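You operate a simulated robot arm through the tools that you are given. There is no shell and no other tool.

You run a simulated robot arm. Do the job below in one go: nothing can be reset, and whatever is moved stays where it is left.

Task
Rinse out beaker 72 at the basin and stand it on the grey mat.
Fine: empty it into the basin first, rinse it under the tap, tip the rinse water out too; tap off, no more than a splash spilt. Set down upright: what you pick out.

Only the result counts: the job must be done as asked and must still hold three seconds after the hand-in. Knocking over, shifting, dropping, spilling or breaking anything else fails it.

Robot
A 7-joint arm with a four-finger gripper, fixed in place. Base frame: the origin is at the foot of the arm, x ahead of it, y to its left, z up; the work surface is at about z = 0.886. Readings come in m, degrees, newtons and seconds.
Its first joint turns from -69.0 to 172.0 degrees. Payload 3.67 kg.
Tool frame: the origin (TCP) lies between the finger pads and is the grasp point; the fingertips stand 0.028 m ahead of it; z points along the fingers, y is the line along which they close. The gripper opens to 0.112 m. The gripper's body begins 0.073 m behind the TCP.
Orientation is told as [roll, pitch, yaw] about the base's x, y, z axes, in that order, counted from this pose: with the fingers straight down and closing along the base's y, the tool's x points along the base's -x, its y along +y and its z along -z.

Tools
- The arm moves only by the tool nudge_tool. Its argument "commands" is a list of rows, each a list of 7 numbers: the shift along the base's x, y, z in units of 25 mm (1.0 is 25 mm), then the turn, a rotation vector about the base's x, y, z in units of 8 degrees (1.0 is 8 degrees), then the finger opening in m, from 0 to 0.112. In form: [[tx, ty, tz, wx, wy, wz, claw], ...]. A call has 1 to 20 rows; each row shifts and turns the commanded pose from where the row before left it. A call with a number of a shift or a turn outside -1 to 1 is refused whole. Rows are played at 5 a second. More than 0.05 m and 8.6 degrees between two rows, or a gripper value outside its range, and nothing of the call is played. Where a pose cannot be reached the arm comes as near as it can. A force on the tool above 40 N (or 10 N above the force at the start of the call, whichever is more), or a blocked arm, ends the call early, and 0.2 s more pass. The fingers move at their own pace and stop on an object; they squeeze with about 34 N. The grip force told is the motor's: it shows also when the fingers shut on nothing. Time passes only in rows, and 0.2 s behind the last, so rows that do not move let the fingers close. The reply holds the time, the measured pose of the TCP, the force on the tool along the base axes, the opening and the grip force, in the units named above and with some noise, with the torque about the TCP (base axes, N m) and any sound that the robot's microphone picked up.
- Cameras (640 x 400 px; columns grow to the right, rows downward): "scene" is fixed at [0.4001, 0.6512, 1.591]; the picture's right is [-0.99, -0.10, 0.00], its down [-0.06, 0.54, -0.84] and it looks along [0.09, -0.83, -0.54] (base axes); focal length 332 px, centre (320, 200). "wrist" rides on the gripper at [0.06, -0.018, -0.104] in the tool frame; the picture's right is [0.29, 0.96, 0.00], its down [-0.80, 0.24, -0.55] and it looks along [-0.53, 0.16, 0.83] (tool axes); focal length 234 px, centre (320, 200). There is no depth. A picture from a camera that has moved, and an enlarged one, comes with that camera's place and axes in the base frame and with its lens.
- camera(camera): a new picture of that camera. The clock stands still meanwhile.
- raise_lower(by): slides the trunk up (or, below 0, down) by that many m; the arm rides with it, the base frame stays. It gives what a move gives, with no picture.
- zoom(camera, box): a new picture of the part [left, top, right, bottom] of that camera's present view, enlarged. The clock stands still meanwhile.
- job_done(): hands the job in; it is judged then, once.

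Places have to be worked out from the pictures, the camera data and where the tool is seen. Open the gripper and draw the arm clear of the work before you hand the job in, unless the task says otherwise.

The tools are called after "Emit:" as a command line: name --pt "numbers of a row" for each row, then --argument value for the rest, lists and objects as JSON in quotes. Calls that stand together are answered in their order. nudge_tool: Moves the arm, as the interface text tells. Its arguments: {"type":"object","properties":{"commands":{"type":"array","items":{"type":"array","items":{"type":"number"}}}},"required":["commands"]} The other tools are called the same way: raise_lower (by) slides the trunk up or down; camera (camera) takes a picture; zoom (camera, box) takes an enlarged picture of a part of a camera's view; job_done () hands the job in.

At the start:

```text
time: 0.0
tool_pos: [0.428, -0.5955, 1.1756]
tool_rot: [0.0, 0.0, 0.0]
contact_force: [-0.4, -0.8, 0.2]
ft_torque: [0.02, -0.03, 0.02]
grip_width: 0.1119
gripper_force: 0.0
trunk travel left (down, up): [-0.6, 0.24]
```

scene: 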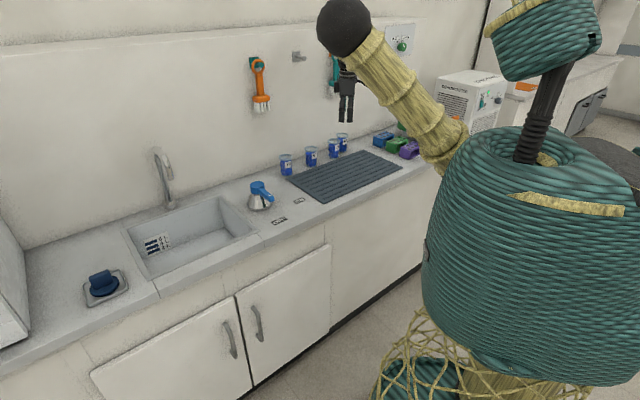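
wrist: 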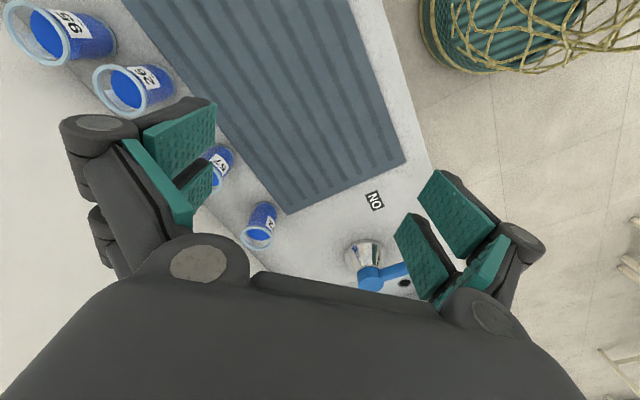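

The scene shows four small beakers behind a grey ribbed mat, a sink with a tap, and a blue lever valve between. I'll zoom in to read the labels and the tap controls.

Emit:
zoom --camera "scene" --box '[240, 120, 440, 245]'

Emit:
zoom --camera "scene" --box '[60, 130, 320, 310]'

Emit:
zoom --camera "wrist" --box '[0, 0, 320, 260]'

Emit:
zoom --camera "wrist" --box '[180, 130, 420, 300]'

```text
3.20 times, centred on (340, 182) of scene
camera zoom: at [0.4001, 0.6512, 1.591], right [-0.99, -0.1, 0.0], down [-0.06, 0.54, -0.84], along [0.09, -0.83, -0.54], focal length 1062 px, centre (256, 256)
```

zoom: 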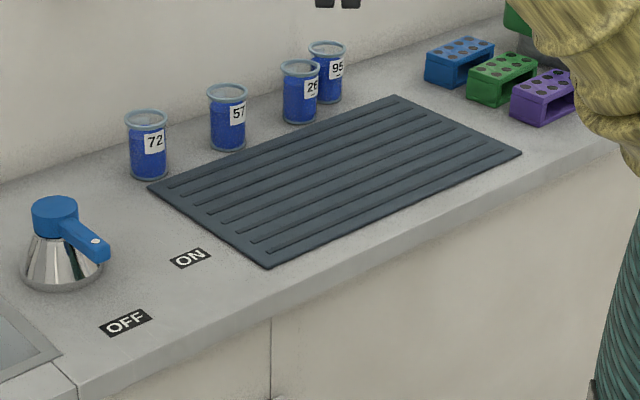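

```text
2.22 times, centred on (190, 220) of scene
camera zoom: at [0.4001, 0.6512, 1.591], right [-0.99, -0.1, 0.0], down [-0.06, 0.54, -0.84], along [0.09, -0.83, -0.54], focal length 738 px, centre (609, 156)
```

zoom: 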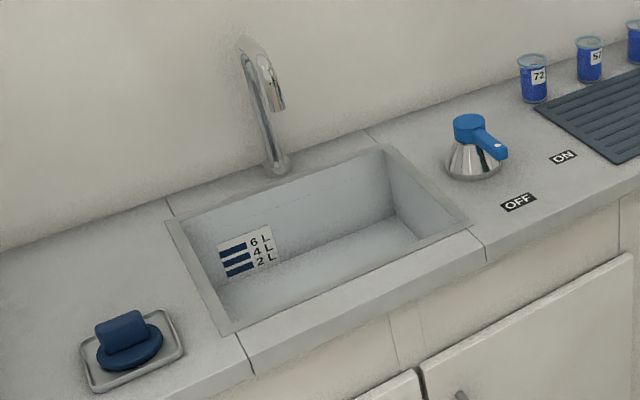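

```text
1.54 times, centred on (160, 130) of wrist
camera zoom: at [0.3673, -0.6142, 1.2806], right [-0.29, 0.96, 0.0], down [0.8, 0.24, 0.55], along [0.53, 0.16, -0.83], focal length 360 px, centre (566, 308)
```

zoom: 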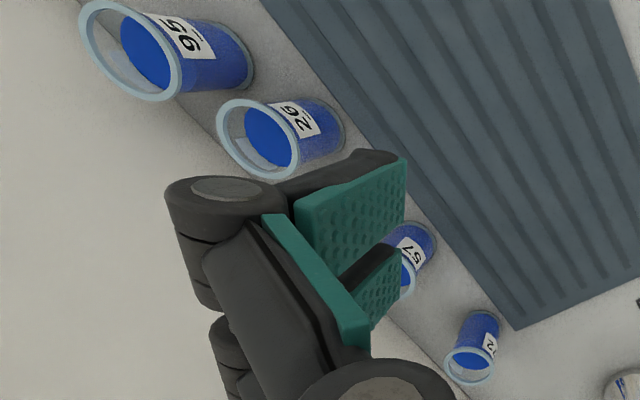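

```text
2.35 times, centred on (300, 215) of wrist
camera zoom: at [0.3673, -0.6142, 1.2806], right [-0.29, 0.96, 0.0], down [0.8, 0.24, 0.55], along [0.53, 0.16, -0.83], focal length 551 px, centre (367, 165)
```

zoom: 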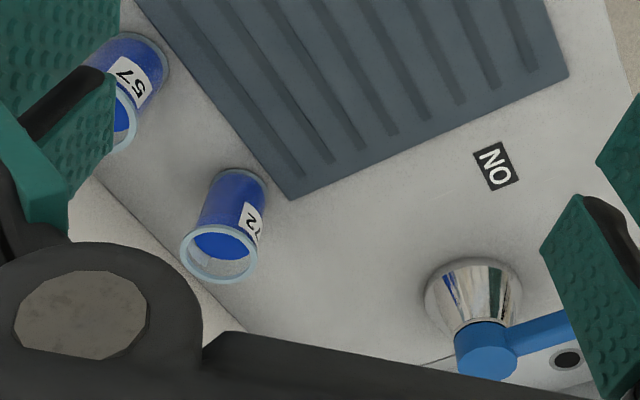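

Beaker 72 is nearest the tap handle, at about (0.69, -0.64), and the lever appears to point at OFF. I'll zoom closer on the faucet, basin and handle before moving.

Emit:
zoom --camera "scene" --box '[120, 135, 220, 215]'

Emit:
zoom --camera "scene" --box '[110, 190, 260, 290]'

Emit:
zoom --camera "scene" --box '[230, 140, 330, 240]'

Emit:
zoom --camera "scene" --box '[290, 0, 490, 160]'

```text
5.00 times, centred on (170, 175) of scene
camera zoom: at [0.4001, 0.6512, 1.591], right [-0.99, -0.1, 0.0], down [-0.06, 0.54, -0.84], along [0.09, -0.83, -0.54], focal length 1660 px, centre (1070, 325)
```

zoom: 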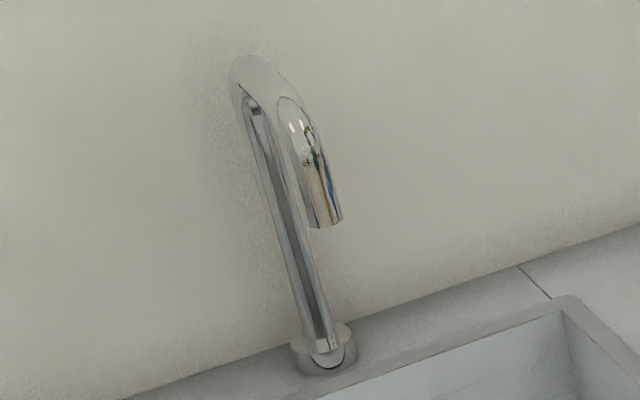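

```text
4.00 times, centred on (185, 240) of scene
camera zoom: at [0.4001, 0.6512, 1.591], right [-0.99, -0.1, 0.0], down [-0.06, 0.54, -0.84], along [0.09, -0.83, -0.54], focal length 1328 px, centre (860, 40)
```

zoom: 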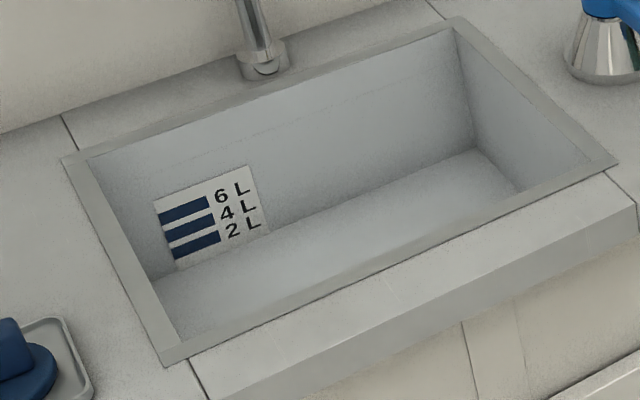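

```text
4.00 times, centred on (280, 190) of scene
camera zoom: at [0.4001, 0.6512, 1.591], right [-0.99, -0.1, 0.0], down [-0.06, 0.54, -0.84], along [0.09, -0.83, -0.54], focal length 1328 px, centre (480, 240)
```

zoom: 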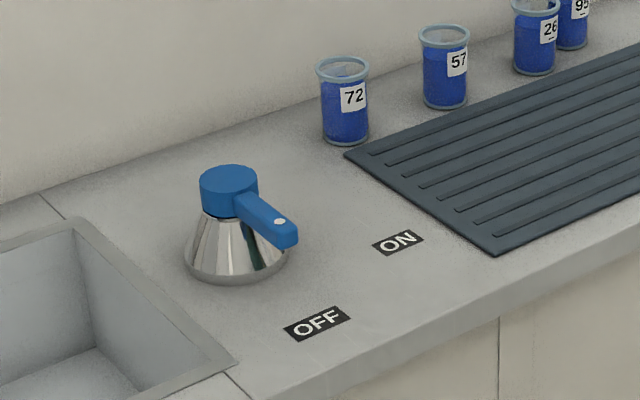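

```text
2.50 times, centred on (390, 80) of scene
camera zoom: at [0.4001, 0.6512, 1.591], right [-0.99, -0.1, 0.0], down [-0.06, 0.54, -0.84], along [0.09, -0.83, -0.54], focal length 830 px, centre (145, 500)
```

zoom: 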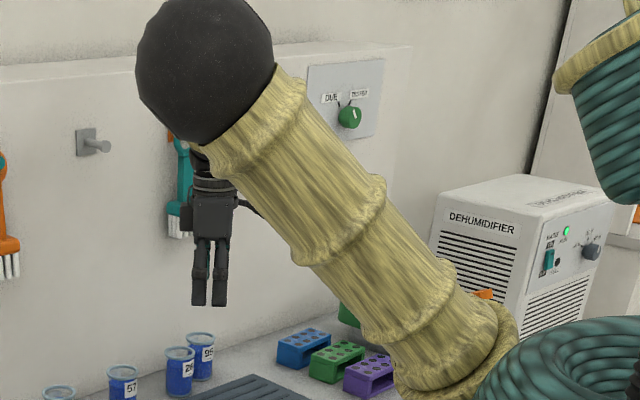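

The lever points at OFF and the beakers hold blue liquid. I'll move the open hand over the area between mat and tap, turning it to face the wall (the counter runs at about 45°), to get a second viewpoint.

Emit:
nudge_tool --pt "0.86 0.98 0 0 0 -0.703 0.112" --pt "0.86 0.98 0 0 0 -0.703 0.112" --pt "0.86 0.98 0 0 0 -0.703 0.112" --pt "0.86 0.98 0 0 0 -0.703 0.112" --pt "0.86 0.98 0 0 0 -0.703 0.112" --pt "0.86 0.98 0 0 0 -0.703 0.112" --pt "0.86 0.98 0 0 0 -0.703 0.112" --pt "0.86 0.98 0 0 0 -0.703 0.112"

Emit:
camera --camera "wrist"

Emit:
camera --camera "scene"

```text
time: 1.1
tool_pos: [0.5006, -0.5101, 1.0762]
tool_rot: [-4.5, 11.7, -24.9]
contact_force: [0.2, 0.4, 0.5]
ft_torque: [0.01, -0.05, 0.02]
grip_width: 0.1118
gripper_force: 0.0
trunk travel left (down, up): [-0.6, 0.24]
stopped in row 5: the arm was blocked; the commanded pose is now the measured one
```

```text
taken
camera wrist: at [0.4628, -0.503, 1.1921], right [0.13, 0.99, -0.01], down [0.93, -0.12, 0.36], along [0.35, -0.06, -0.93], focal length 234 px, centre (320, 200)
```

wrist: 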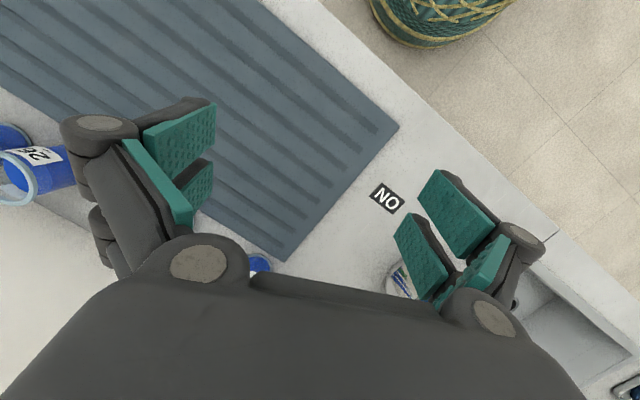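

```text
taken
```

scene: 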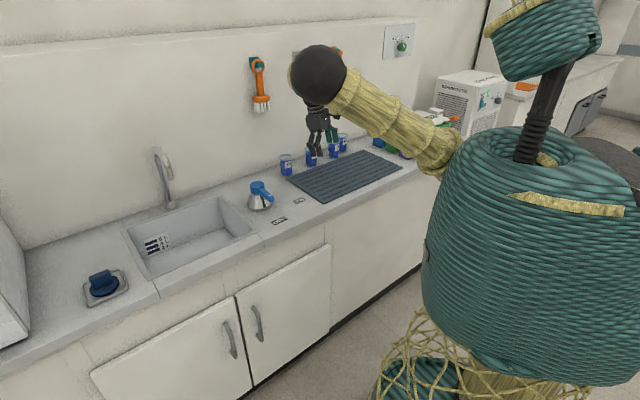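

The arm stopped early as "blocked" with the tool sagged to z 1.076 and pitched, though there is no contact force – probably a joint limit in this arm posture. I'll hold for a moment, then try a small upward move to see how it follows.

Emit:
nudge_tool --pt "0 0 0 0 0 0 0.112" --pt "0 0 0.5 0 0 0 0.112" --pt "0 0 0.5 0 0 0 0.112" --pt "0 0 0 0 0 0 0.112"

```text
time: 2.1
tool_pos: [0.4978, -0.512, 1.0991]
tool_rot: [-4.2, 12.0, -25.3]
contact_force: [-0.2, 0.0, 0.4]
ft_torque: [0.01, 0.03, 0.03]
grip_width: 0.1119
gripper_force: 0.1
trunk travel left (down, up): [-0.6, 0.24]
```

It follows upward fine. Now I'll straighten the tool's tilt to see whether the orientation also responds here.

Emit:
nudge_tool --pt "0 0 0.4 -0.04 -0.4 0 0.112" --pt "0 0 0.4 -0.04 -0.4 0 0.112" --pt "0 0 0.4 -0.04 -0.4 0 0.112" --pt "0 0 0.4 -0.04 -0.4 0 0.112" --pt "0 0 0 0 0 0 0.112"

```text
time: 3.5
tool_pos: [0.487, -0.5226, 1.0892]
tool_rot: [-2.3, 5.9, -26.1]
contact_force: [-0.1, 0.1, 0.0]
ft_torque: [0.01, 0.01, 0.02]
grip_width: 0.1119
gripper_force: 0.0
trunk travel left (down, up): [-0.6, 0.24]
stopped in row 5: the arm was blocked; the commanded pose is now the measured one
```

The tilt improved but the height fell again, so some joint is limited at this height. I'll try straightening while going lower (clear above the mat here), since reach is quoted near the work surface.

Emit:
nudge_tool --pt "0 0 -0.6 0 -0.2 0 0.112" --pt "0 0 -0.6 0 -0.2 0 0.112" --pt "0 0 -0.6 0.1 -0.2 0 0.112" --pt "0 0 -0.6 0.1 -0.2 0 0.112" --pt "0 0 0 0 0 0 0.112"

Emit:
zoom --camera "scene" --box '[240, 30, 480, 220]'

```text
time: 4.7
tool_pos: [0.489, -0.5196, 1.0302]
tool_rot: [1.8, 0.6, -25.8]
contact_force: [0.8, -0.2, 0.7]
ft_torque: [-0.04, 0.01, -0.02]
grip_width: 0.1118
gripper_force: 0.0
trunk travel left (down, up): [-0.6, 0.24]
```

```text
2.11 times, centred on (360, 125) of scene
camera zoom: at [0.4001, 0.6512, 1.591], right [-0.99, -0.1, 0.0], down [-0.06, 0.54, -0.84], along [0.09, -0.83, -0.54], focal length 699 px, centre (236, 358)
```

zoom: 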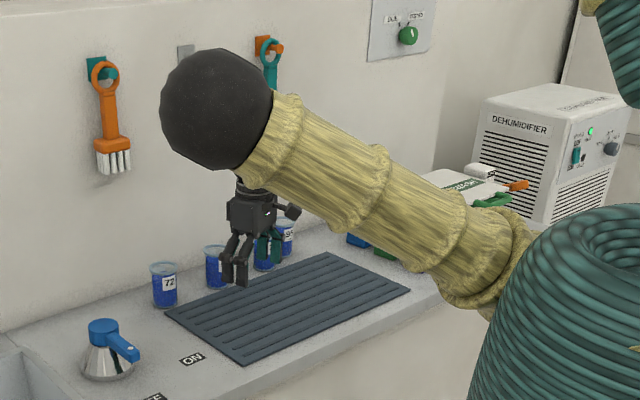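

At z ≈ 1.03 the tool stands vertical, so height was the limit; I can raise the trunk when needed. Let me look with the wrist camera from here.

Emit:
camera --camera "wrist"

```text
taken
camera wrist: at [0.4264, -0.5124, 1.1351], right [0.16, 0.99, 0.03], down [0.82, -0.15, 0.55], along [0.55, -0.06, -0.83], focal length 234 px, centre (320, 200)
```

wrist: 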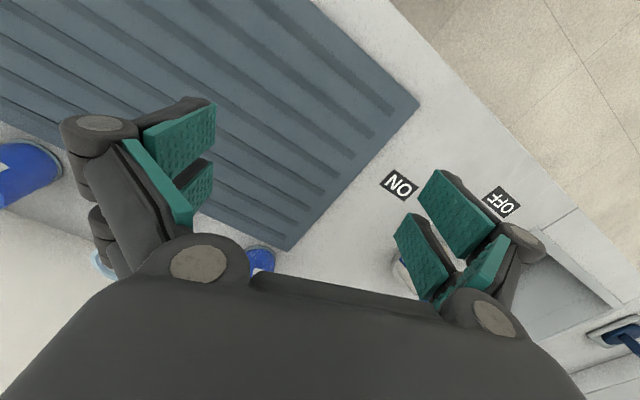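

From here I'll yaw to -45° and test tilting the fingers outward (towards the wall), as I intend a tilted side grasp suitable for pouring.

Emit:
nudge_tool --pt "0 0 0 0 0 -0.8 0.112" --pt "0 0 0 0 0 -0.8 0.112" --pt "0 0 0 0 0 -0.8 0.112" --pt "0 0 0 -0.66 -0.66 0 0.112" --pt "0 0 0 -0.66 -0.66 0 0.112" --pt "0 0 0 -0.66 -0.66 0 0.112" --pt "0 0 0 -0.66 -0.66 0 0.112" --pt "0 0 0 0 0 0 0.112"

```text
time: 6.4
tool_pos: [0.4597, -0.5312, 0.9741]
tool_rot: [-3.6, -23.4, -44.3]
contact_force: [0.8, -0.1, -0.2]
ft_torque: [-0.01, 0.01, -0.02]
grip_width: 0.1118
gripper_force: 0.0
trunk travel left (down, up): [-0.6, 0.24]
stopped in row 8: the arm was blocked; the commanded pose is now the measured one
```

Tilting outward sagged the tool again – consistent with the elbow being at its maximum bend when the hand is close in and high. Raising the trunk should ease that, so I'll raise it 0.12 m.

Emit:
raise_lower --by 0.12

```text
time: 7.9
tool_pos: [0.4601, -0.5307, 1.0944]
tool_rot: [-3.5, -23.5, -44.4]
contact_force: [1.0, -0.4, 0.4]
ft_torque: [-0.02, -0.01, 0.02]
grip_width: 0.1119
gripper_force: 0.1
trunk travel left (down, up): [-0.72, 0.12]
```

Now I'll move outward over the counter, in front of beaker 72 (≈0.13 m short of it), and set a 30° tilt, to see whether the arm follows well.

Emit:
nudge_tool --pt "0.85 -0.09 -0.3 -0.043 -0.148 0 0.112" --pt "0.85 -0.09 -0.3 -0.043 -0.148 0 0.112" --pt "0.85 -0.09 -0.3 -0.043 -0.148 0 0.112" --pt "0.85 -0.09 -0.3 -0.043 -0.148 0 0.112" --pt "0.85 -0.09 -0.3 -0.043 -0.148 0 0.112" --pt "0.85 -0.09 -0.3 -0.043 -0.148 0 0.112" --pt "0 0 0 0 0 0 0.112"

Emit:
camera --camera "wrist"

Emit:
camera --camera "scene"

```text
time: 9.5
tool_pos: [0.5883, -0.5432, 1.0501]
tool_rot: [0.4, -30.2, -45.9]
contact_force: [0.4, 0.5, -0.7]
ft_torque: [0.02, -0.02, -0.02]
grip_width: 0.112
gripper_force: 0.0
trunk travel left (down, up): [-0.72, 0.12]
```

```text
taken
camera wrist: at [0.5029, -0.4815, 1.1104], right [0.51, 0.85, -0.14], down [0.46, -0.13, 0.88], along [0.73, -0.51, -0.45], focal length 234 px, centre (320, 200)
```

wrist: 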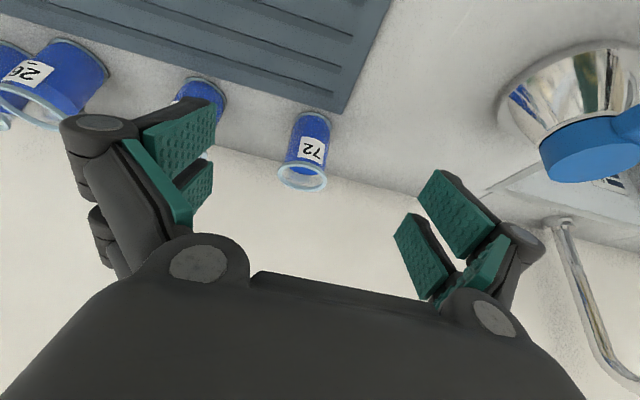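

```text
taken
```

scene: 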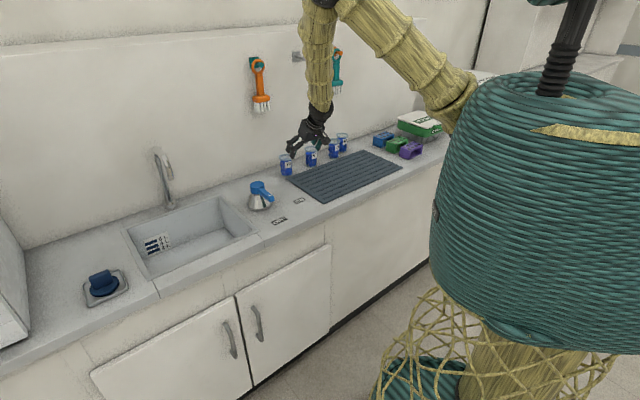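

The arm now tracks well (elbow up, forearm hanging). I can see 72 between the fingers. I'll zoom in the wrist view to triangulate beaker 72, the lever and the spout.

Emit:
zoom --camera "wrist" --box '[240, 90, 400, 210]'

Emit:
zoom --camera "wrist" --box '[480, 30, 640, 150]'

Emit:
zoom --camera "scene" --box '[260, 90, 380, 200]'

```text
3.33 times, centred on (320, 150) of wrist
camera zoom: at [0.5029, -0.4815, 1.1104], right [0.51, 0.85, -0.14], down [0.46, -0.13, 0.88], along [0.73, -0.51, -0.45], focal length 781 px, centre (320, 367)
```

zoom: 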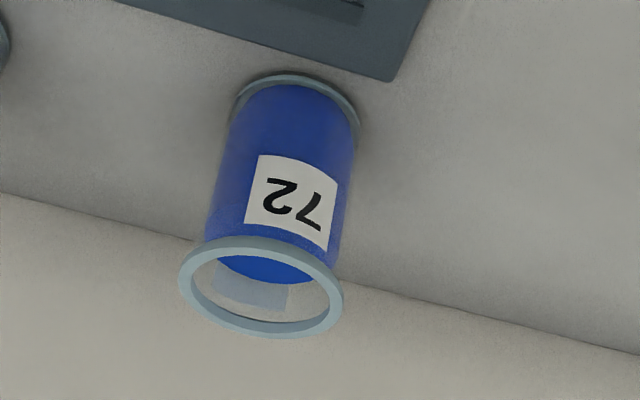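

```text
3.33 times, centred on (560, 90) of wrist
camera zoom: at [0.5029, -0.4815, 1.1104], right [0.51, 0.85, -0.14], down [0.46, -0.13, 0.88], along [0.73, -0.51, -0.45], focal length 781 px, centre (-480, 567)
```

zoom: 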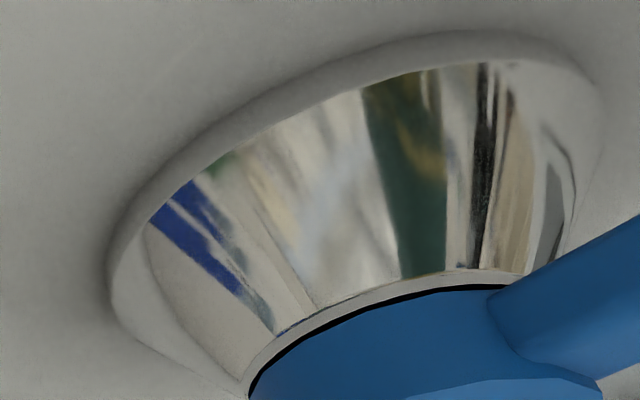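

```text
3.64 times, centred on (320, 145) of scene
camera zoom: at [0.4001, 0.6512, 1.591], right [-0.99, -0.1, 0.0], down [-0.06, 0.54, -0.84], along [0.09, -0.83, -0.54], focal length 1207 px, centre (320, 400)
```

zoom: 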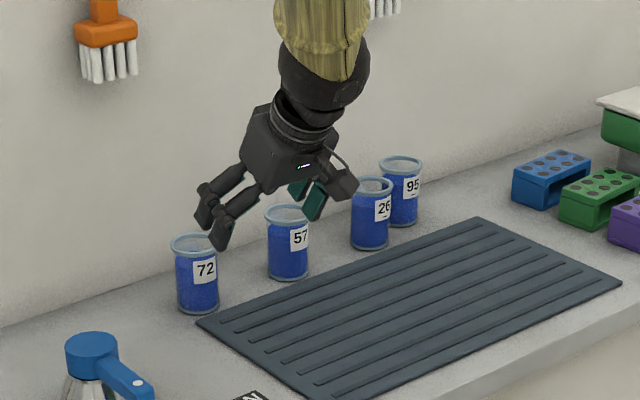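

Triangulated: beaker 72 centre ≈ (0.677, -0.637), rim z ≈ 0.966, body radius ≈ 0.024. Next I'll shift the hand sideways at z ≈ 1.10 to look at the lever, faucet and basin.

Emit:
nudge_tool --pt "0.1 0.5 0.6 0 0 0 0.112" --pt "0.24 0.966 0.5 0 0 0 0.112" --pt "0.24 0.966 0.5 0 0 0 0.112" --pt "0.24 0.966 0.4 0 0 0 0.112" --pt "0.24 0.966 0 0 0 0 0.112" --pt "0.24 0.966 0 0 0 0 0.112" --pt "0.24 0.966 0 0 0 0 0.112" --pt "0.24 0.966 0 0 0 0 0.112" --pt "0.24 0.966 0 0 0 0 0.112" --pt "0.24 0.966 0 0 0 0 0.112" --pt "0.24 0.966 0 0 0 0 0.112" --pt "0.24 0.966 0 0 0 0 0.112" --pt "0.24 0.966 0 0 0 0 0.112" --pt "0.24 0.966 0 0 0 0 0.112" --pt "0 0 0 0 0 0 0.112"

Emit:
camera --camera "wrist"

Emit:
camera --camera "scene"

```text
time: 12.5
tool_pos: [0.6638, -0.2487, 1.0925]
tool_rot: [5.0, -24.7, -52.0]
contact_force: [-1.2, 0.4, -0.4]
ft_torque: [-0.02, -0.03, 0.01]
grip_width: 0.112
gripper_force: 0.0
trunk travel left (down, up): [-0.72, 0.12]
stopped in row 14: the arm was blocked; the commanded pose is now the measured one
```

```text
taken
camera wrist: at [0.5828, -0.1891, 1.1617], right [0.57, 0.82, -0.05], down [0.45, -0.26, 0.85], along [0.69, -0.51, -0.52], focal length 234 px, centre (320, 200)
```

wrist: 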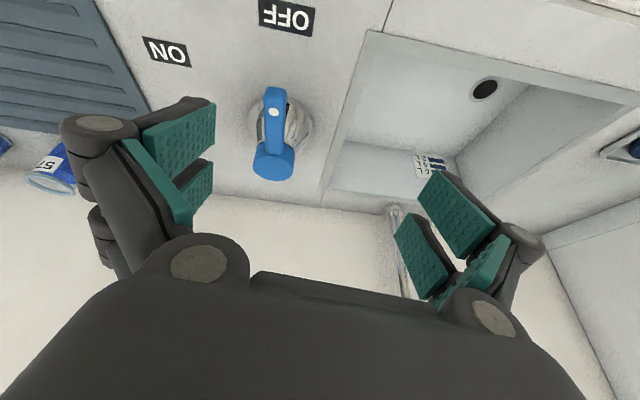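

```text
taken
```

scene: 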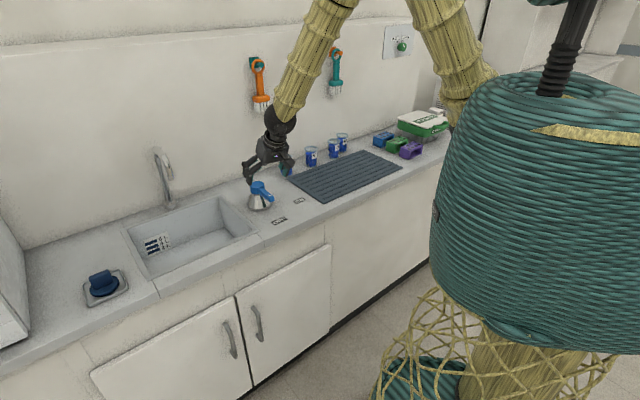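

A drain hole is visible in the basin, so water can run off. I'll zoom on the lever and the basin from here to fix positions.

Emit:
zoom --camera "wrist" --box '[220, 60, 380, 200]'

Emit:
zoom --camera "wrist" --box '[320, 20, 640, 320]'

Emit:
zoom --camera "scene" --box '[220, 100, 320, 220]'

```text
2.86 times, centred on (300, 130) of wrist
camera zoom: at [0.5828, -0.1891, 1.1617], right [0.57, 0.82, -0.05], down [0.45, -0.26, 0.85], along [0.69, -0.51, -0.52], focal length 669 px, centre (377, 400)
```

zoom: 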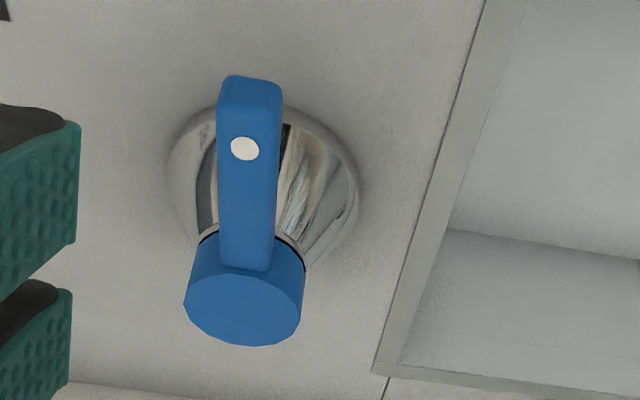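

```text
1.33 times, centred on (480, 170) of wrist
camera zoom: at [0.5828, -0.1891, 1.1617], right [0.57, 0.82, -0.05], down [0.45, -0.26, 0.85], along [0.69, -0.51, -0.52], focal length 312 px, centre (107, 240)
```

zoom: 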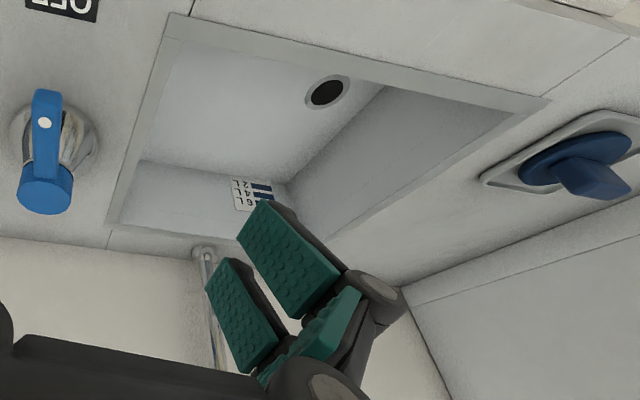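

```text
3.33 times, centred on (270, 160) of scene
camera zoom: at [0.4001, 0.6512, 1.591], right [-0.99, -0.1, 0.0], down [-0.06, 0.54, -0.84], along [0.09, -0.83, -0.54], focal length 1106 px, centre (487, 333)
```

zoom: 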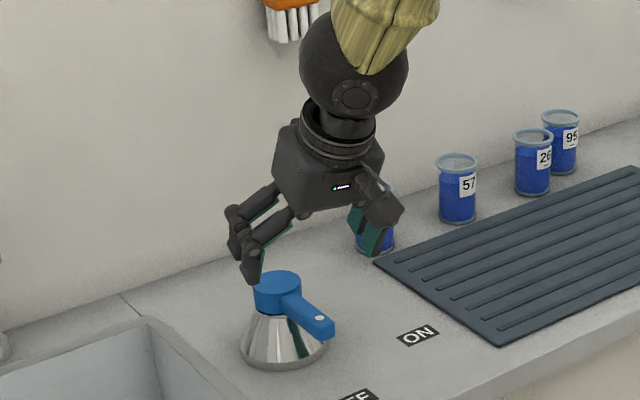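

Handle axis ≈ (0.735, -0.381), lever tip ≈ (0.671, -0.314) at z ≈ 0.957, pointing at OFF. I'll close the fingers, straighten the tool to vertical (yaw about -30°) and go above the sink side of the lever.

Emit:
nudge_tool --pt "0.314 -0.283 0 0.51 0.6 0 0.0" --pt "0.314 -0.283 0 0.51 0.6 0 0.0" --pt "0.314 -0.283 0 0.51 0.6 0 0.0" --pt "0.314 -0.283 0 0.51 0.6 0 0.0" --pt "0.314 -0.283 0 0 0 0.917 0.0" --pt "0.314 -0.283 0 0 0 0.917 0.0" --pt "0.314 -0.283 0 0 0 0.917 0.0" --pt "0 0 0 0 0 0 0.0"

```text
time: 14.3
tool_pos: [0.7186, -0.3, 1.0925]
tool_rot: [-0.2, -0.1, -28.8]
contact_force: [0.0, 0.3, 0.3]
ft_torque: [0.0, 0.02, 0.0]
grip_width: 0.0003
gripper_force: 34.1
trunk travel left (down, up): [-0.72, 0.12]
```

The pose tracked precisely. Now I'll lower the closed fingertips beside the lever on the sink side to z ≈ 0.966 (tips ≈ 0.938) and look before pushing.

Emit:
nudge_tool --pt "0 0 -0.843 0 0 0 0.0" --pt "0 0 -0.843 0 0 0 0.0" --pt "0 0 -0.843 0 0 0 0.0" --pt "0 0 -0.843 0 0 0 0.0" --pt "0 0 -0.843 0 0 0 0.0" --pt "0 0 -0.843 0 0 0 0.0" --pt "0 0 0 0 0 0 0.0"

Emit:
zoom --camera "scene" --box '[200, 120, 320, 240]'

Emit:
camera --camera "wrist"

```text
time: 15.9
tool_pos: [0.7165, -0.3004, 0.9654]
tool_rot: [-0.2, -0.1, -28.8]
contact_force: [0.0, 0.1, 0.3]
ft_torque: [0.01, 0.01, 0.0]
grip_width: 0.0
gripper_force: 34.2
trunk travel left (down, up): [-0.72, 0.12]
```

```text
3.33 times, centred on (260, 180) of scene
camera zoom: at [0.4001, 0.6512, 1.591], right [-0.99, -0.1, 0.0], down [-0.06, 0.54, -0.84], along [0.09, -0.83, -0.54], focal length 1106 px, centre (520, 267)
```

zoom: 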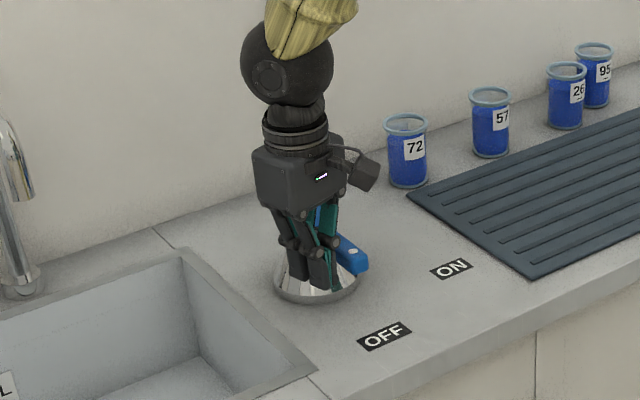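

```text
taken
camera wrist: at [0.656, -0.2865, 1.0702], right [0.21, 0.98, 0.0], down [0.81, -0.17, 0.55], along [0.54, -0.12, -0.83], focal length 234 px, centre (320, 200)
```

wrist: 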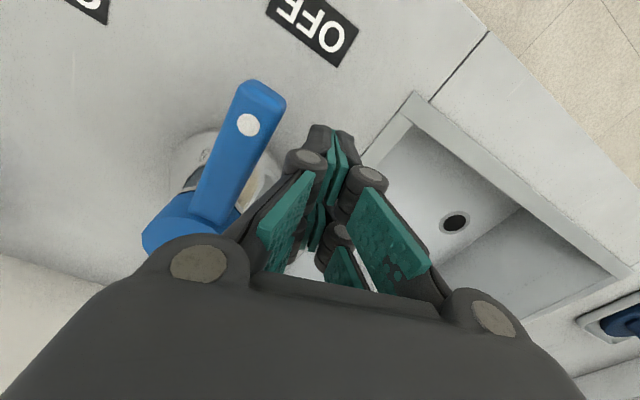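

The closed fingers sit next to the lever's sink side with a clear gap. I'll push the lever along its arc toward ON in half-steps, up to about 55–60°.

Emit:
nudge_tool --pt "-0.317 -0.317 0 0 0 0 0.0" --pt "-0.317 -0.317 0 0 0 0 0.0" --pt "-0.303 -0.207 0 0 0 0 0.0" --pt "-0.303 -0.207 0 0 0 0 0.0" --pt "-0.24 -0.263 0 0 0 0 0.0" --pt "-0.24 -0.263 0 0 0 0 0.0" --pt "-0.172 -0.325 0 0 0 0 0.0" --pt "-0.172 -0.325 0 0 0 0 0.0" --pt "-0.082 -0.379 0 0 0 0 0.0" --pt "-0.082 -0.379 0 0 0 0 0.0" --pt "0 0 0 0 0 0 0.0"

Emit:
camera --camera "scene"

Emit:
camera --camera "wrist"

```text
time: 18.3
tool_pos: [0.6632, -0.3724, 0.9664]
tool_rot: [-0.2, 0.0, -28.8]
contact_force: [5.3, 22.0, -4.3]
ft_torque: [0.31, 0.04, 0.5]
grip_width: 0.0
gripper_force: 34.1
trunk travel left (down, up): [-0.72, 0.12]
```

```text
taken
```

scene: 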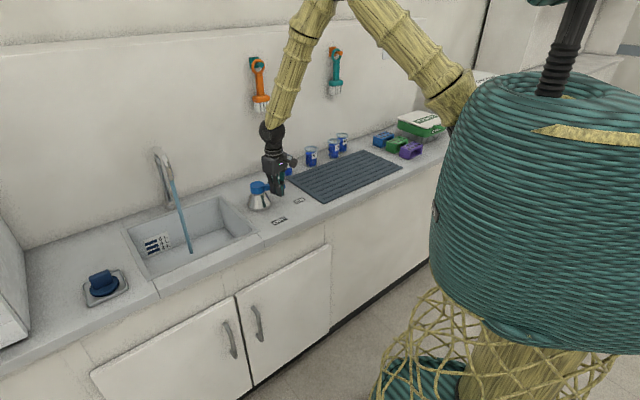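

```text
taken
camera wrist: at [0.6026, -0.3586, 1.0701], right [0.21, 0.98, 0.0], down [0.82, -0.17, 0.55], along [0.54, -0.12, -0.83], focal length 234 px, centre (320, 200)
```

wrist: 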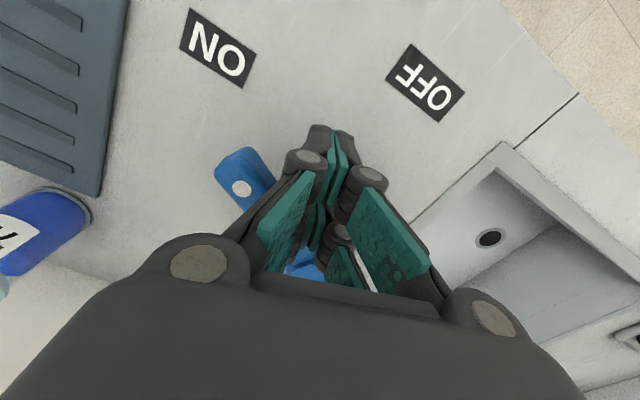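

Water is now running from the spout. I'll zoom to measure the stream's position and check the flow.

Emit:
zoom --camera "scene" --box '[130, 135, 230, 265]'

Emit:
zoom --camera "scene" --box '[220, 120, 320, 240]'

```text
3.08 times, centred on (180, 200) of scene
camera zoom: at [0.4001, 0.6512, 1.591], right [-0.99, -0.1, 0.0], down [-0.06, 0.54, -0.84], along [0.09, -0.83, -0.54], focal length 1021 px, centre (751, 200)
```

zoom: 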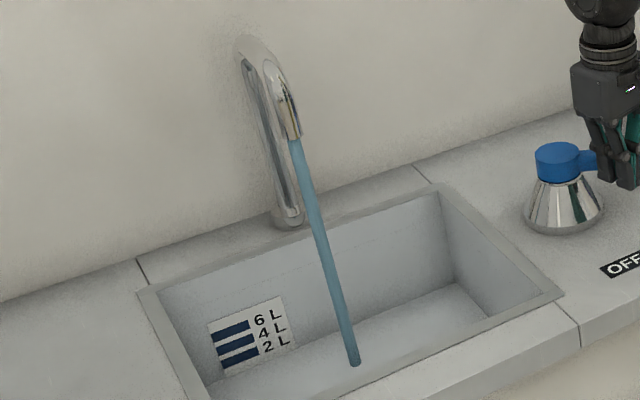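

```text
3.33 times, centred on (270, 180) of scene
camera zoom: at [0.4001, 0.6512, 1.591], right [-0.99, -0.1, 0.0], down [-0.06, 0.54, -0.84], along [0.09, -0.83, -0.54], focal length 1106 px, centre (487, 267)
```

zoom: 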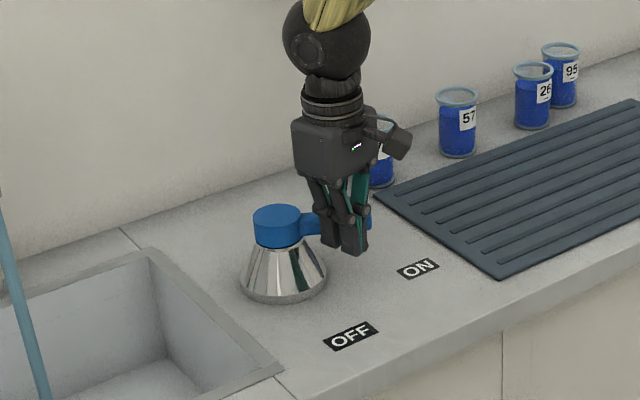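

The stream falls at about (0.984, -0.233), outlet z ≈ 1.055, and the basin drains. I'll back the fingers off the lever, rise clear, then go over to beaker 72 while turning to yaw -45° and starting the tilt.

Emit:
nudge_tool --pt "-0.09 0.4 0 0 0 0 0.0" --pt "-0.09 0.4 0 0 0 0 0.0" --pt "0 0 0.9 0 0 0 0.0" --pt "0 0 0.9 0 0 0 0.0" --pt "0 0 0.9 0 0 0 0.0" --pt "0 0 0.9 0 0 0 0.0" --pt "0 0 0.9 0 0 0 0.0" --pt "-0.23 -0.95 0.4 0 0 -0.675 0.0" --pt "-0.23 -0.95 0 0 0 -0.675 0.0" --pt "-0.23 -0.95 0 0 0 -0.675 0.0" --pt "-0.23 -0.95 0 -0.663 -0.663 0 0.0" --pt "-0.23 -0.95 0 -0.663 -0.663 0 0.05" --pt "-0.23 -0.95 0 -0.663 -0.663 0 0.09" --pt "-0.23 -0.95 -0.5 -0.663 -0.663 0 0.09" --pt "-0.23 -0.95 -0.5 0 0 0 0.09" --pt "-0.23 -0.95 -0.5 0 0 0 0.09" --pt "0 0 -0.5 0 0 0 0.09" --pt "0 0 0 0 0 0 0.09"

Emit:
camera --camera "scene"

```text
time: 22.1
tool_pos: [0.6042, -0.5682, 1.0382]
tool_rot: [-0.2, -30.0, -45.1]
contact_force: [0.8, -0.1, 0.2]
ft_torque: [-0.03, -0.03, -0.01]
grip_width: 0.0898
gripper_force: 0.1
trunk travel left (down, up): [-0.72, 0.12]
```

```text
taken
```

scene: 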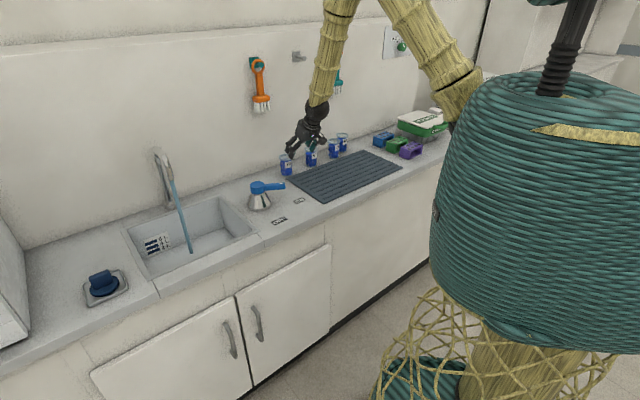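

Tracking is good and the tap stays on. Now I'll tilt on from 30° to 60° here, while lowering to z ≈ 0.99.

Emit:
nudge_tool --pt "0 0 -0.4 -0.663 -0.663 0 0.09" --pt "0 0 -0.4 -0.663 -0.663 0 0.09" --pt "0 0 -0.5 -0.663 -0.663 0 0.09" --pt "0 0 -0.6 -0.663 -0.663 0 0.09" --pt "0 0 0 0 0 0 0.09"

Emit:
camera --camera "wrist"

Emit:
zoom --camera "scene" --box '[240, 60, 400, 220]'

```text
time: 23.3
tool_pos: [0.6047, -0.5691, 0.9924]
tool_rot: [-0.1, -60.1, -45.0]
contact_force: [0.3, 1.7, -0.9]
ft_torque: [-0.01, 0.04, -0.02]
grip_width: 0.0899
gripper_force: 0.0
trunk travel left (down, up): [-0.72, 0.12]
```

```text
taken
camera wrist: at [0.5081, -0.4952, 0.9921], right [0.58, 0.78, -0.25], down [0.11, 0.23, 0.97], along [0.81, -0.59, 0.05], focal length 234 px, centre (320, 200)
```

wrist: 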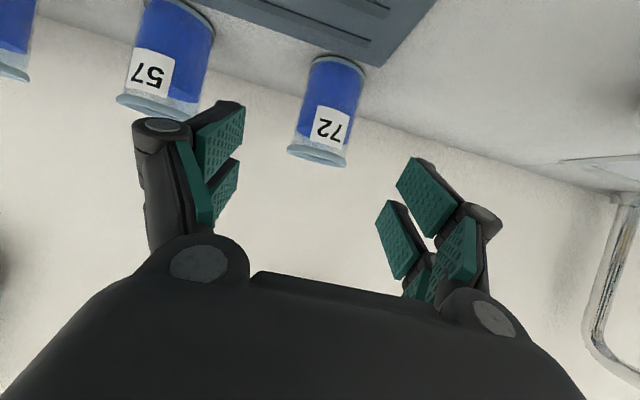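

```text
2.50 times, centred on (320, 140) of scene
camera zoom: at [0.4001, 0.6512, 1.591], right [-0.99, -0.1, 0.0], down [-0.06, 0.54, -0.84], along [0.09, -0.83, -0.54], focal length 830 px, centre (320, 350)
```

zoom: 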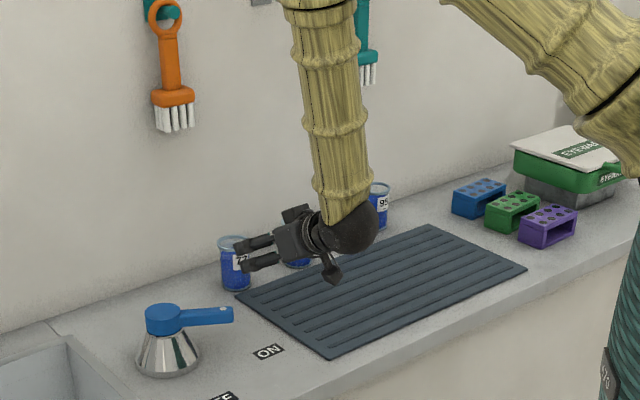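

The 60° tilt is held well, and 72 lies centred between the fingers. I'll set the opening to 0.08, descend to z ≈ 0.933 in front of the beaker and check once more before advancing.

Emit:
nudge_tool --pt "0.06 0.1 -0.6 0 0 0 0.082" --pt "0.06 0.1 -0.6 0 0 0 0.082" --pt "0 0 -0.6 0 0 0 0.082" --pt "0 0 -0.55 0 0 0 0.082" --pt "0 0 0 0 0 0 0.082"

Emit:
camera --camera "wrist"

Emit:
zoom --camera "scene" --box '[240, 80, 400, 220]'

```text
time: 24.5
tool_pos: [0.6094, -0.5642, 0.9323]
tool_rot: [-0.2, -59.9, -45.2]
contact_force: [-0.4, 1.2, -0.8]
ft_torque: [-0.01, 0.04, 0.03]
grip_width: 0.082
gripper_force: 0.1
trunk travel left (down, up): [-0.72, 0.12]
```

```text
taken
camera wrist: at [0.5117, -0.4907, 0.9323], right [0.58, 0.78, -0.25], down [0.11, 0.23, 0.97], along [0.81, -0.59, 0.04], focal length 234 px, centre (320, 200)
```

wrist: 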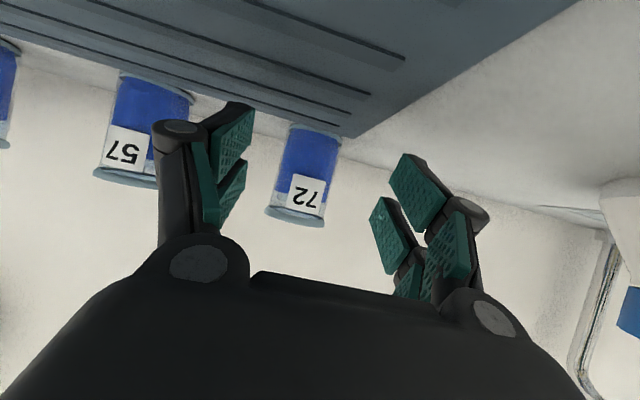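

```text
2.86 times, centred on (320, 150) of scene
camera zoom: at [0.4001, 0.6512, 1.591], right [-0.99, -0.1, 0.0], down [-0.06, 0.54, -0.84], along [0.09, -0.83, -0.54], focal length 948 px, centre (320, 343)
```

zoom: 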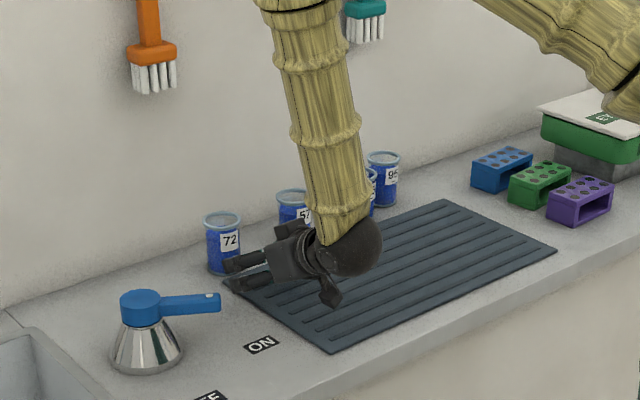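

The beaker lies exactly on the tool's approach line (about 0.098 m ahead, height correct). I'll advance along the line and then close the fingers on it.

Emit:
nudge_tool --pt "0.55 -0.55 0 0 0 0 0.082" --pt "0.55 -0.55 0 0 0 0 0.082" --pt "0.55 -0.55 0 0 0 0 0.082" --pt "0.55 -0.55 0 0 0 0 0.082" --pt "0.55 -0.55 0 0 0 0 0.082" --pt "0 0 0 0 0 0 0.082"

Emit:
camera --camera "wrist"

Emit:
zoom --camera "scene" --box '[240, 80, 400, 220]'

```text
time: 25.9
tool_pos: [0.6798, -0.6326, 0.9322]
tool_rot: [-0.2, -60.0, -45.1]
contact_force: [0.5, 0.1, -0.3]
ft_torque: [0.01, -0.01, 0.0]
grip_width: 0.0822
gripper_force: 0.1
trunk travel left (down, up): [-0.72, 0.12]
```

```text
taken
camera wrist: at [0.5815, -0.5598, 0.9332], right [0.58, 0.78, -0.25], down [0.11, 0.23, 0.97], along [0.81, -0.59, 0.04], focal length 234 px, centre (320, 200)
```

wrist: 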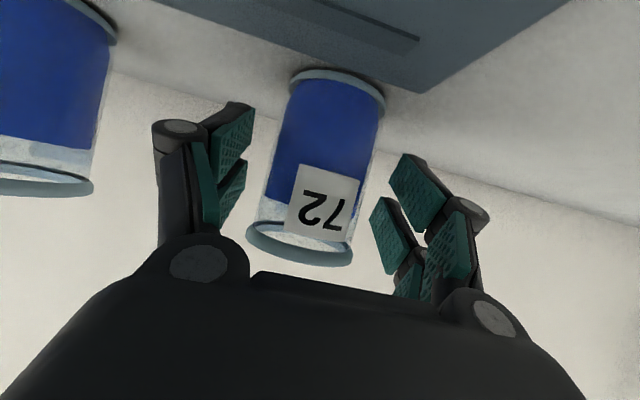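

```text
2.86 times, centred on (320, 150) of scene
camera zoom: at [0.4001, 0.6512, 1.591], right [-0.99, -0.1, 0.0], down [-0.06, 0.54, -0.84], along [0.09, -0.83, -0.54], focal length 948 px, centre (320, 343)
```

zoom: 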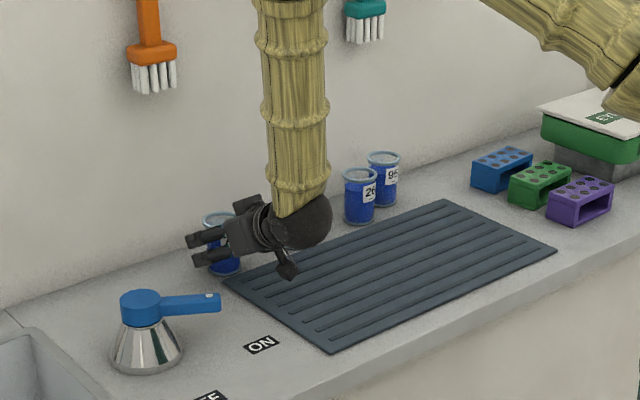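

72 is centred between the fingers at mid-body. I'll close on it.

Emit:
nudge_tool --pt "0 0 0 0 0 0 0.03" --pt "0 0 0 0 0 0 0.03" --pt "0 0 0 0 0 0 0.03" --pt "0 0 0 0 0 0 0.03"

Emit:
camera --camera "wrist"

```text
time: 26.9
tool_pos: [0.6792, -0.6327, 0.9323]
tool_rot: [-0.1, -60.1, -45.1]
contact_force: [1.1, -0.6, 0.1]
ft_torque: [0.03, -0.09, -0.06]
grip_width: 0.05
gripper_force: 34.6
trunk travel left (down, up): [-0.72, 0.12]
```

```text
taken
camera wrist: at [0.5815, -0.56, 0.933], right [0.58, 0.78, -0.25], down [0.11, 0.23, 0.97], along [0.81, -0.59, 0.04], focal length 234 px, centre (320, 200)
```

wrist: 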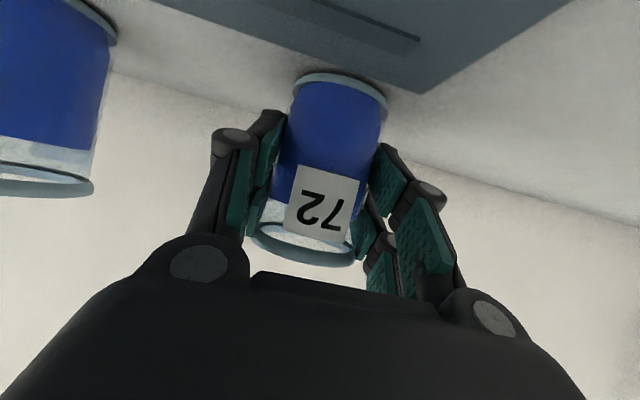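

Gripped at 0.05 m with 34 N. I'll lift slowly straight up to about z = 1.07 and check it is held level.

Emit:
nudge_tool --pt "0 0 0.3 0 0 0 0.03" --pt "0 0 0.5 0 0 0 0.03" --pt "0 0 0.6 0 0 0 0.03" --pt "0 0 0.7 0 0 0 0.03" --pt "0 0 0.7 0 0 0 0.03" --pt "0 0 0.7 0 0 0 0.03" --pt "0 0 0.7 0 0 0 0.03" --pt "0 0 0.6 0 0 0 0.03" --pt "0 0 0.4 0 0 0 0.03" --pt "0 0 0.2 0 0 0 0.03" --pt "0 0 0 0 0 0 0.03"

Emit:
camera --camera "wrist"

Emit:
camera --camera "scene"

```text
time: 29.3
tool_pos: [0.6784, -0.6329, 1.0661]
tool_rot: [-0.1, -60.1, -45.0]
contact_force: [-0.7, 0.3, -2.1]
ft_torque: [0.01, 0.0, 0.0]
grip_width: 0.0498
gripper_force: 34.0
trunk travel left (down, up): [-0.72, 0.12]
```

```text
taken
camera wrist: at [0.5813, -0.5591, 1.0669], right [0.58, 0.78, -0.25], down [0.11, 0.23, 0.97], along [0.81, -0.59, 0.04], focal length 234 px, centre (320, 200)
```

wrist: 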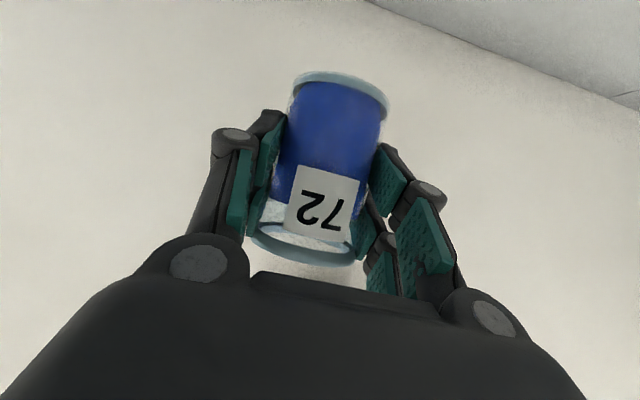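

```text
taken
```

scene: 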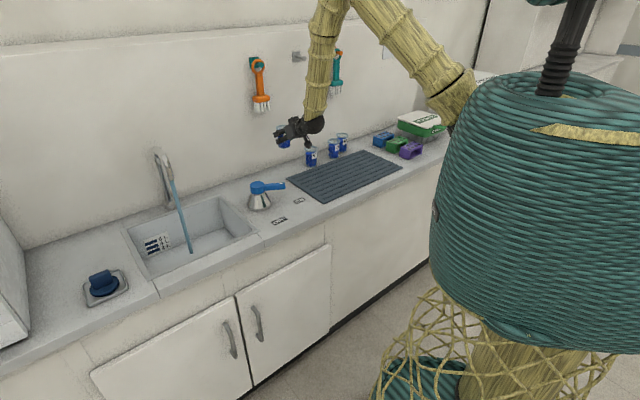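

The beaker is held level (about 2 N load). Now I'll carry it over the tap handle at z ≈ 1.066 (bottom ≈ 1.02, knob top ≈ 0.975) to the right part of the basin, clear of the stream, turning the yaw to about -25°.

Emit:
nudge_tool --pt "0.17 0.37 0 0 0 0.06 0.03" --pt "0.3 0.64 0 0 0 0.1 0.03" --pt "0.43 0.914 0 0 0 0.147 0.03" --pt "0.43 0.914 0 0 0 0.147 0.03" --pt "0.43 0.914 0 0 0 0.147 0.03" --pt "0.43 0.914 0 0 0 0.147 0.03" --pt "0.43 0.914 0 0 0 0.147 0.03" --pt "0.43 0.914 0 0 0 0.147 0.03" --pt "0.43 0.914 0 0 0 0.147 0.03" --pt "0.43 0.914 0 0 0 0.147 0.03" --pt "0.43 0.914 0 0 0 0.147 0.03" --pt "0.43 0.914 0 0 0 0.147 0.03" --pt "0.43 0.914 0 0 0 0.147 0.03" --pt "0.43 0.914 0 0 0 0.147 0.03" --pt "0.43 0.914 0 0 0 0.147 0.03" --pt "0.43 0.914 0 0 0 0.147 0.03" --pt "0.43 0.914 0 0 0 0.147 0.03" --pt "0.3 0.64 0 0 0 0.1 0.03" --pt "0.17 0.37 0 0 0 0.06 0.03" --pt "0 0 0 0 0 0 0.03"

Emit:
camera --camera "scene"

Emit:
camera --camera "wrist"

```text
time: 33.5
tool_pos: [0.8641, -0.2392, 1.0671]
tool_rot: [-0.1, -60.0, -24.8]
contact_force: [0.3, -0.6, -1.5]
ft_torque: [0.02, 0.02, -0.01]
grip_width: 0.0501
gripper_force: 34.0
trunk travel left (down, up): [-0.72, 0.12]
```

```text
taken
```

scene: 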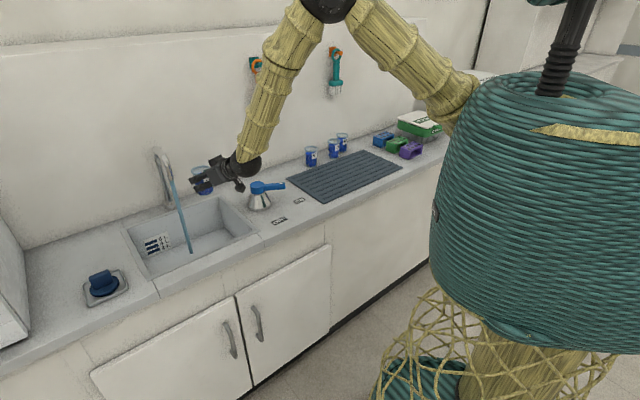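

```text
taken
camera wrist: at [0.7473, -0.2045, 1.067], right [0.27, 0.93, -0.25], down [0.03, 0.25, 0.97], along [0.96, -0.27, 0.04], focal length 234 px, centre (320, 200)
```

wrist: 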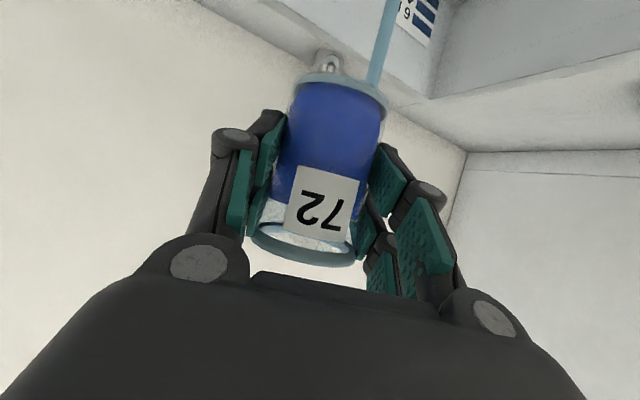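

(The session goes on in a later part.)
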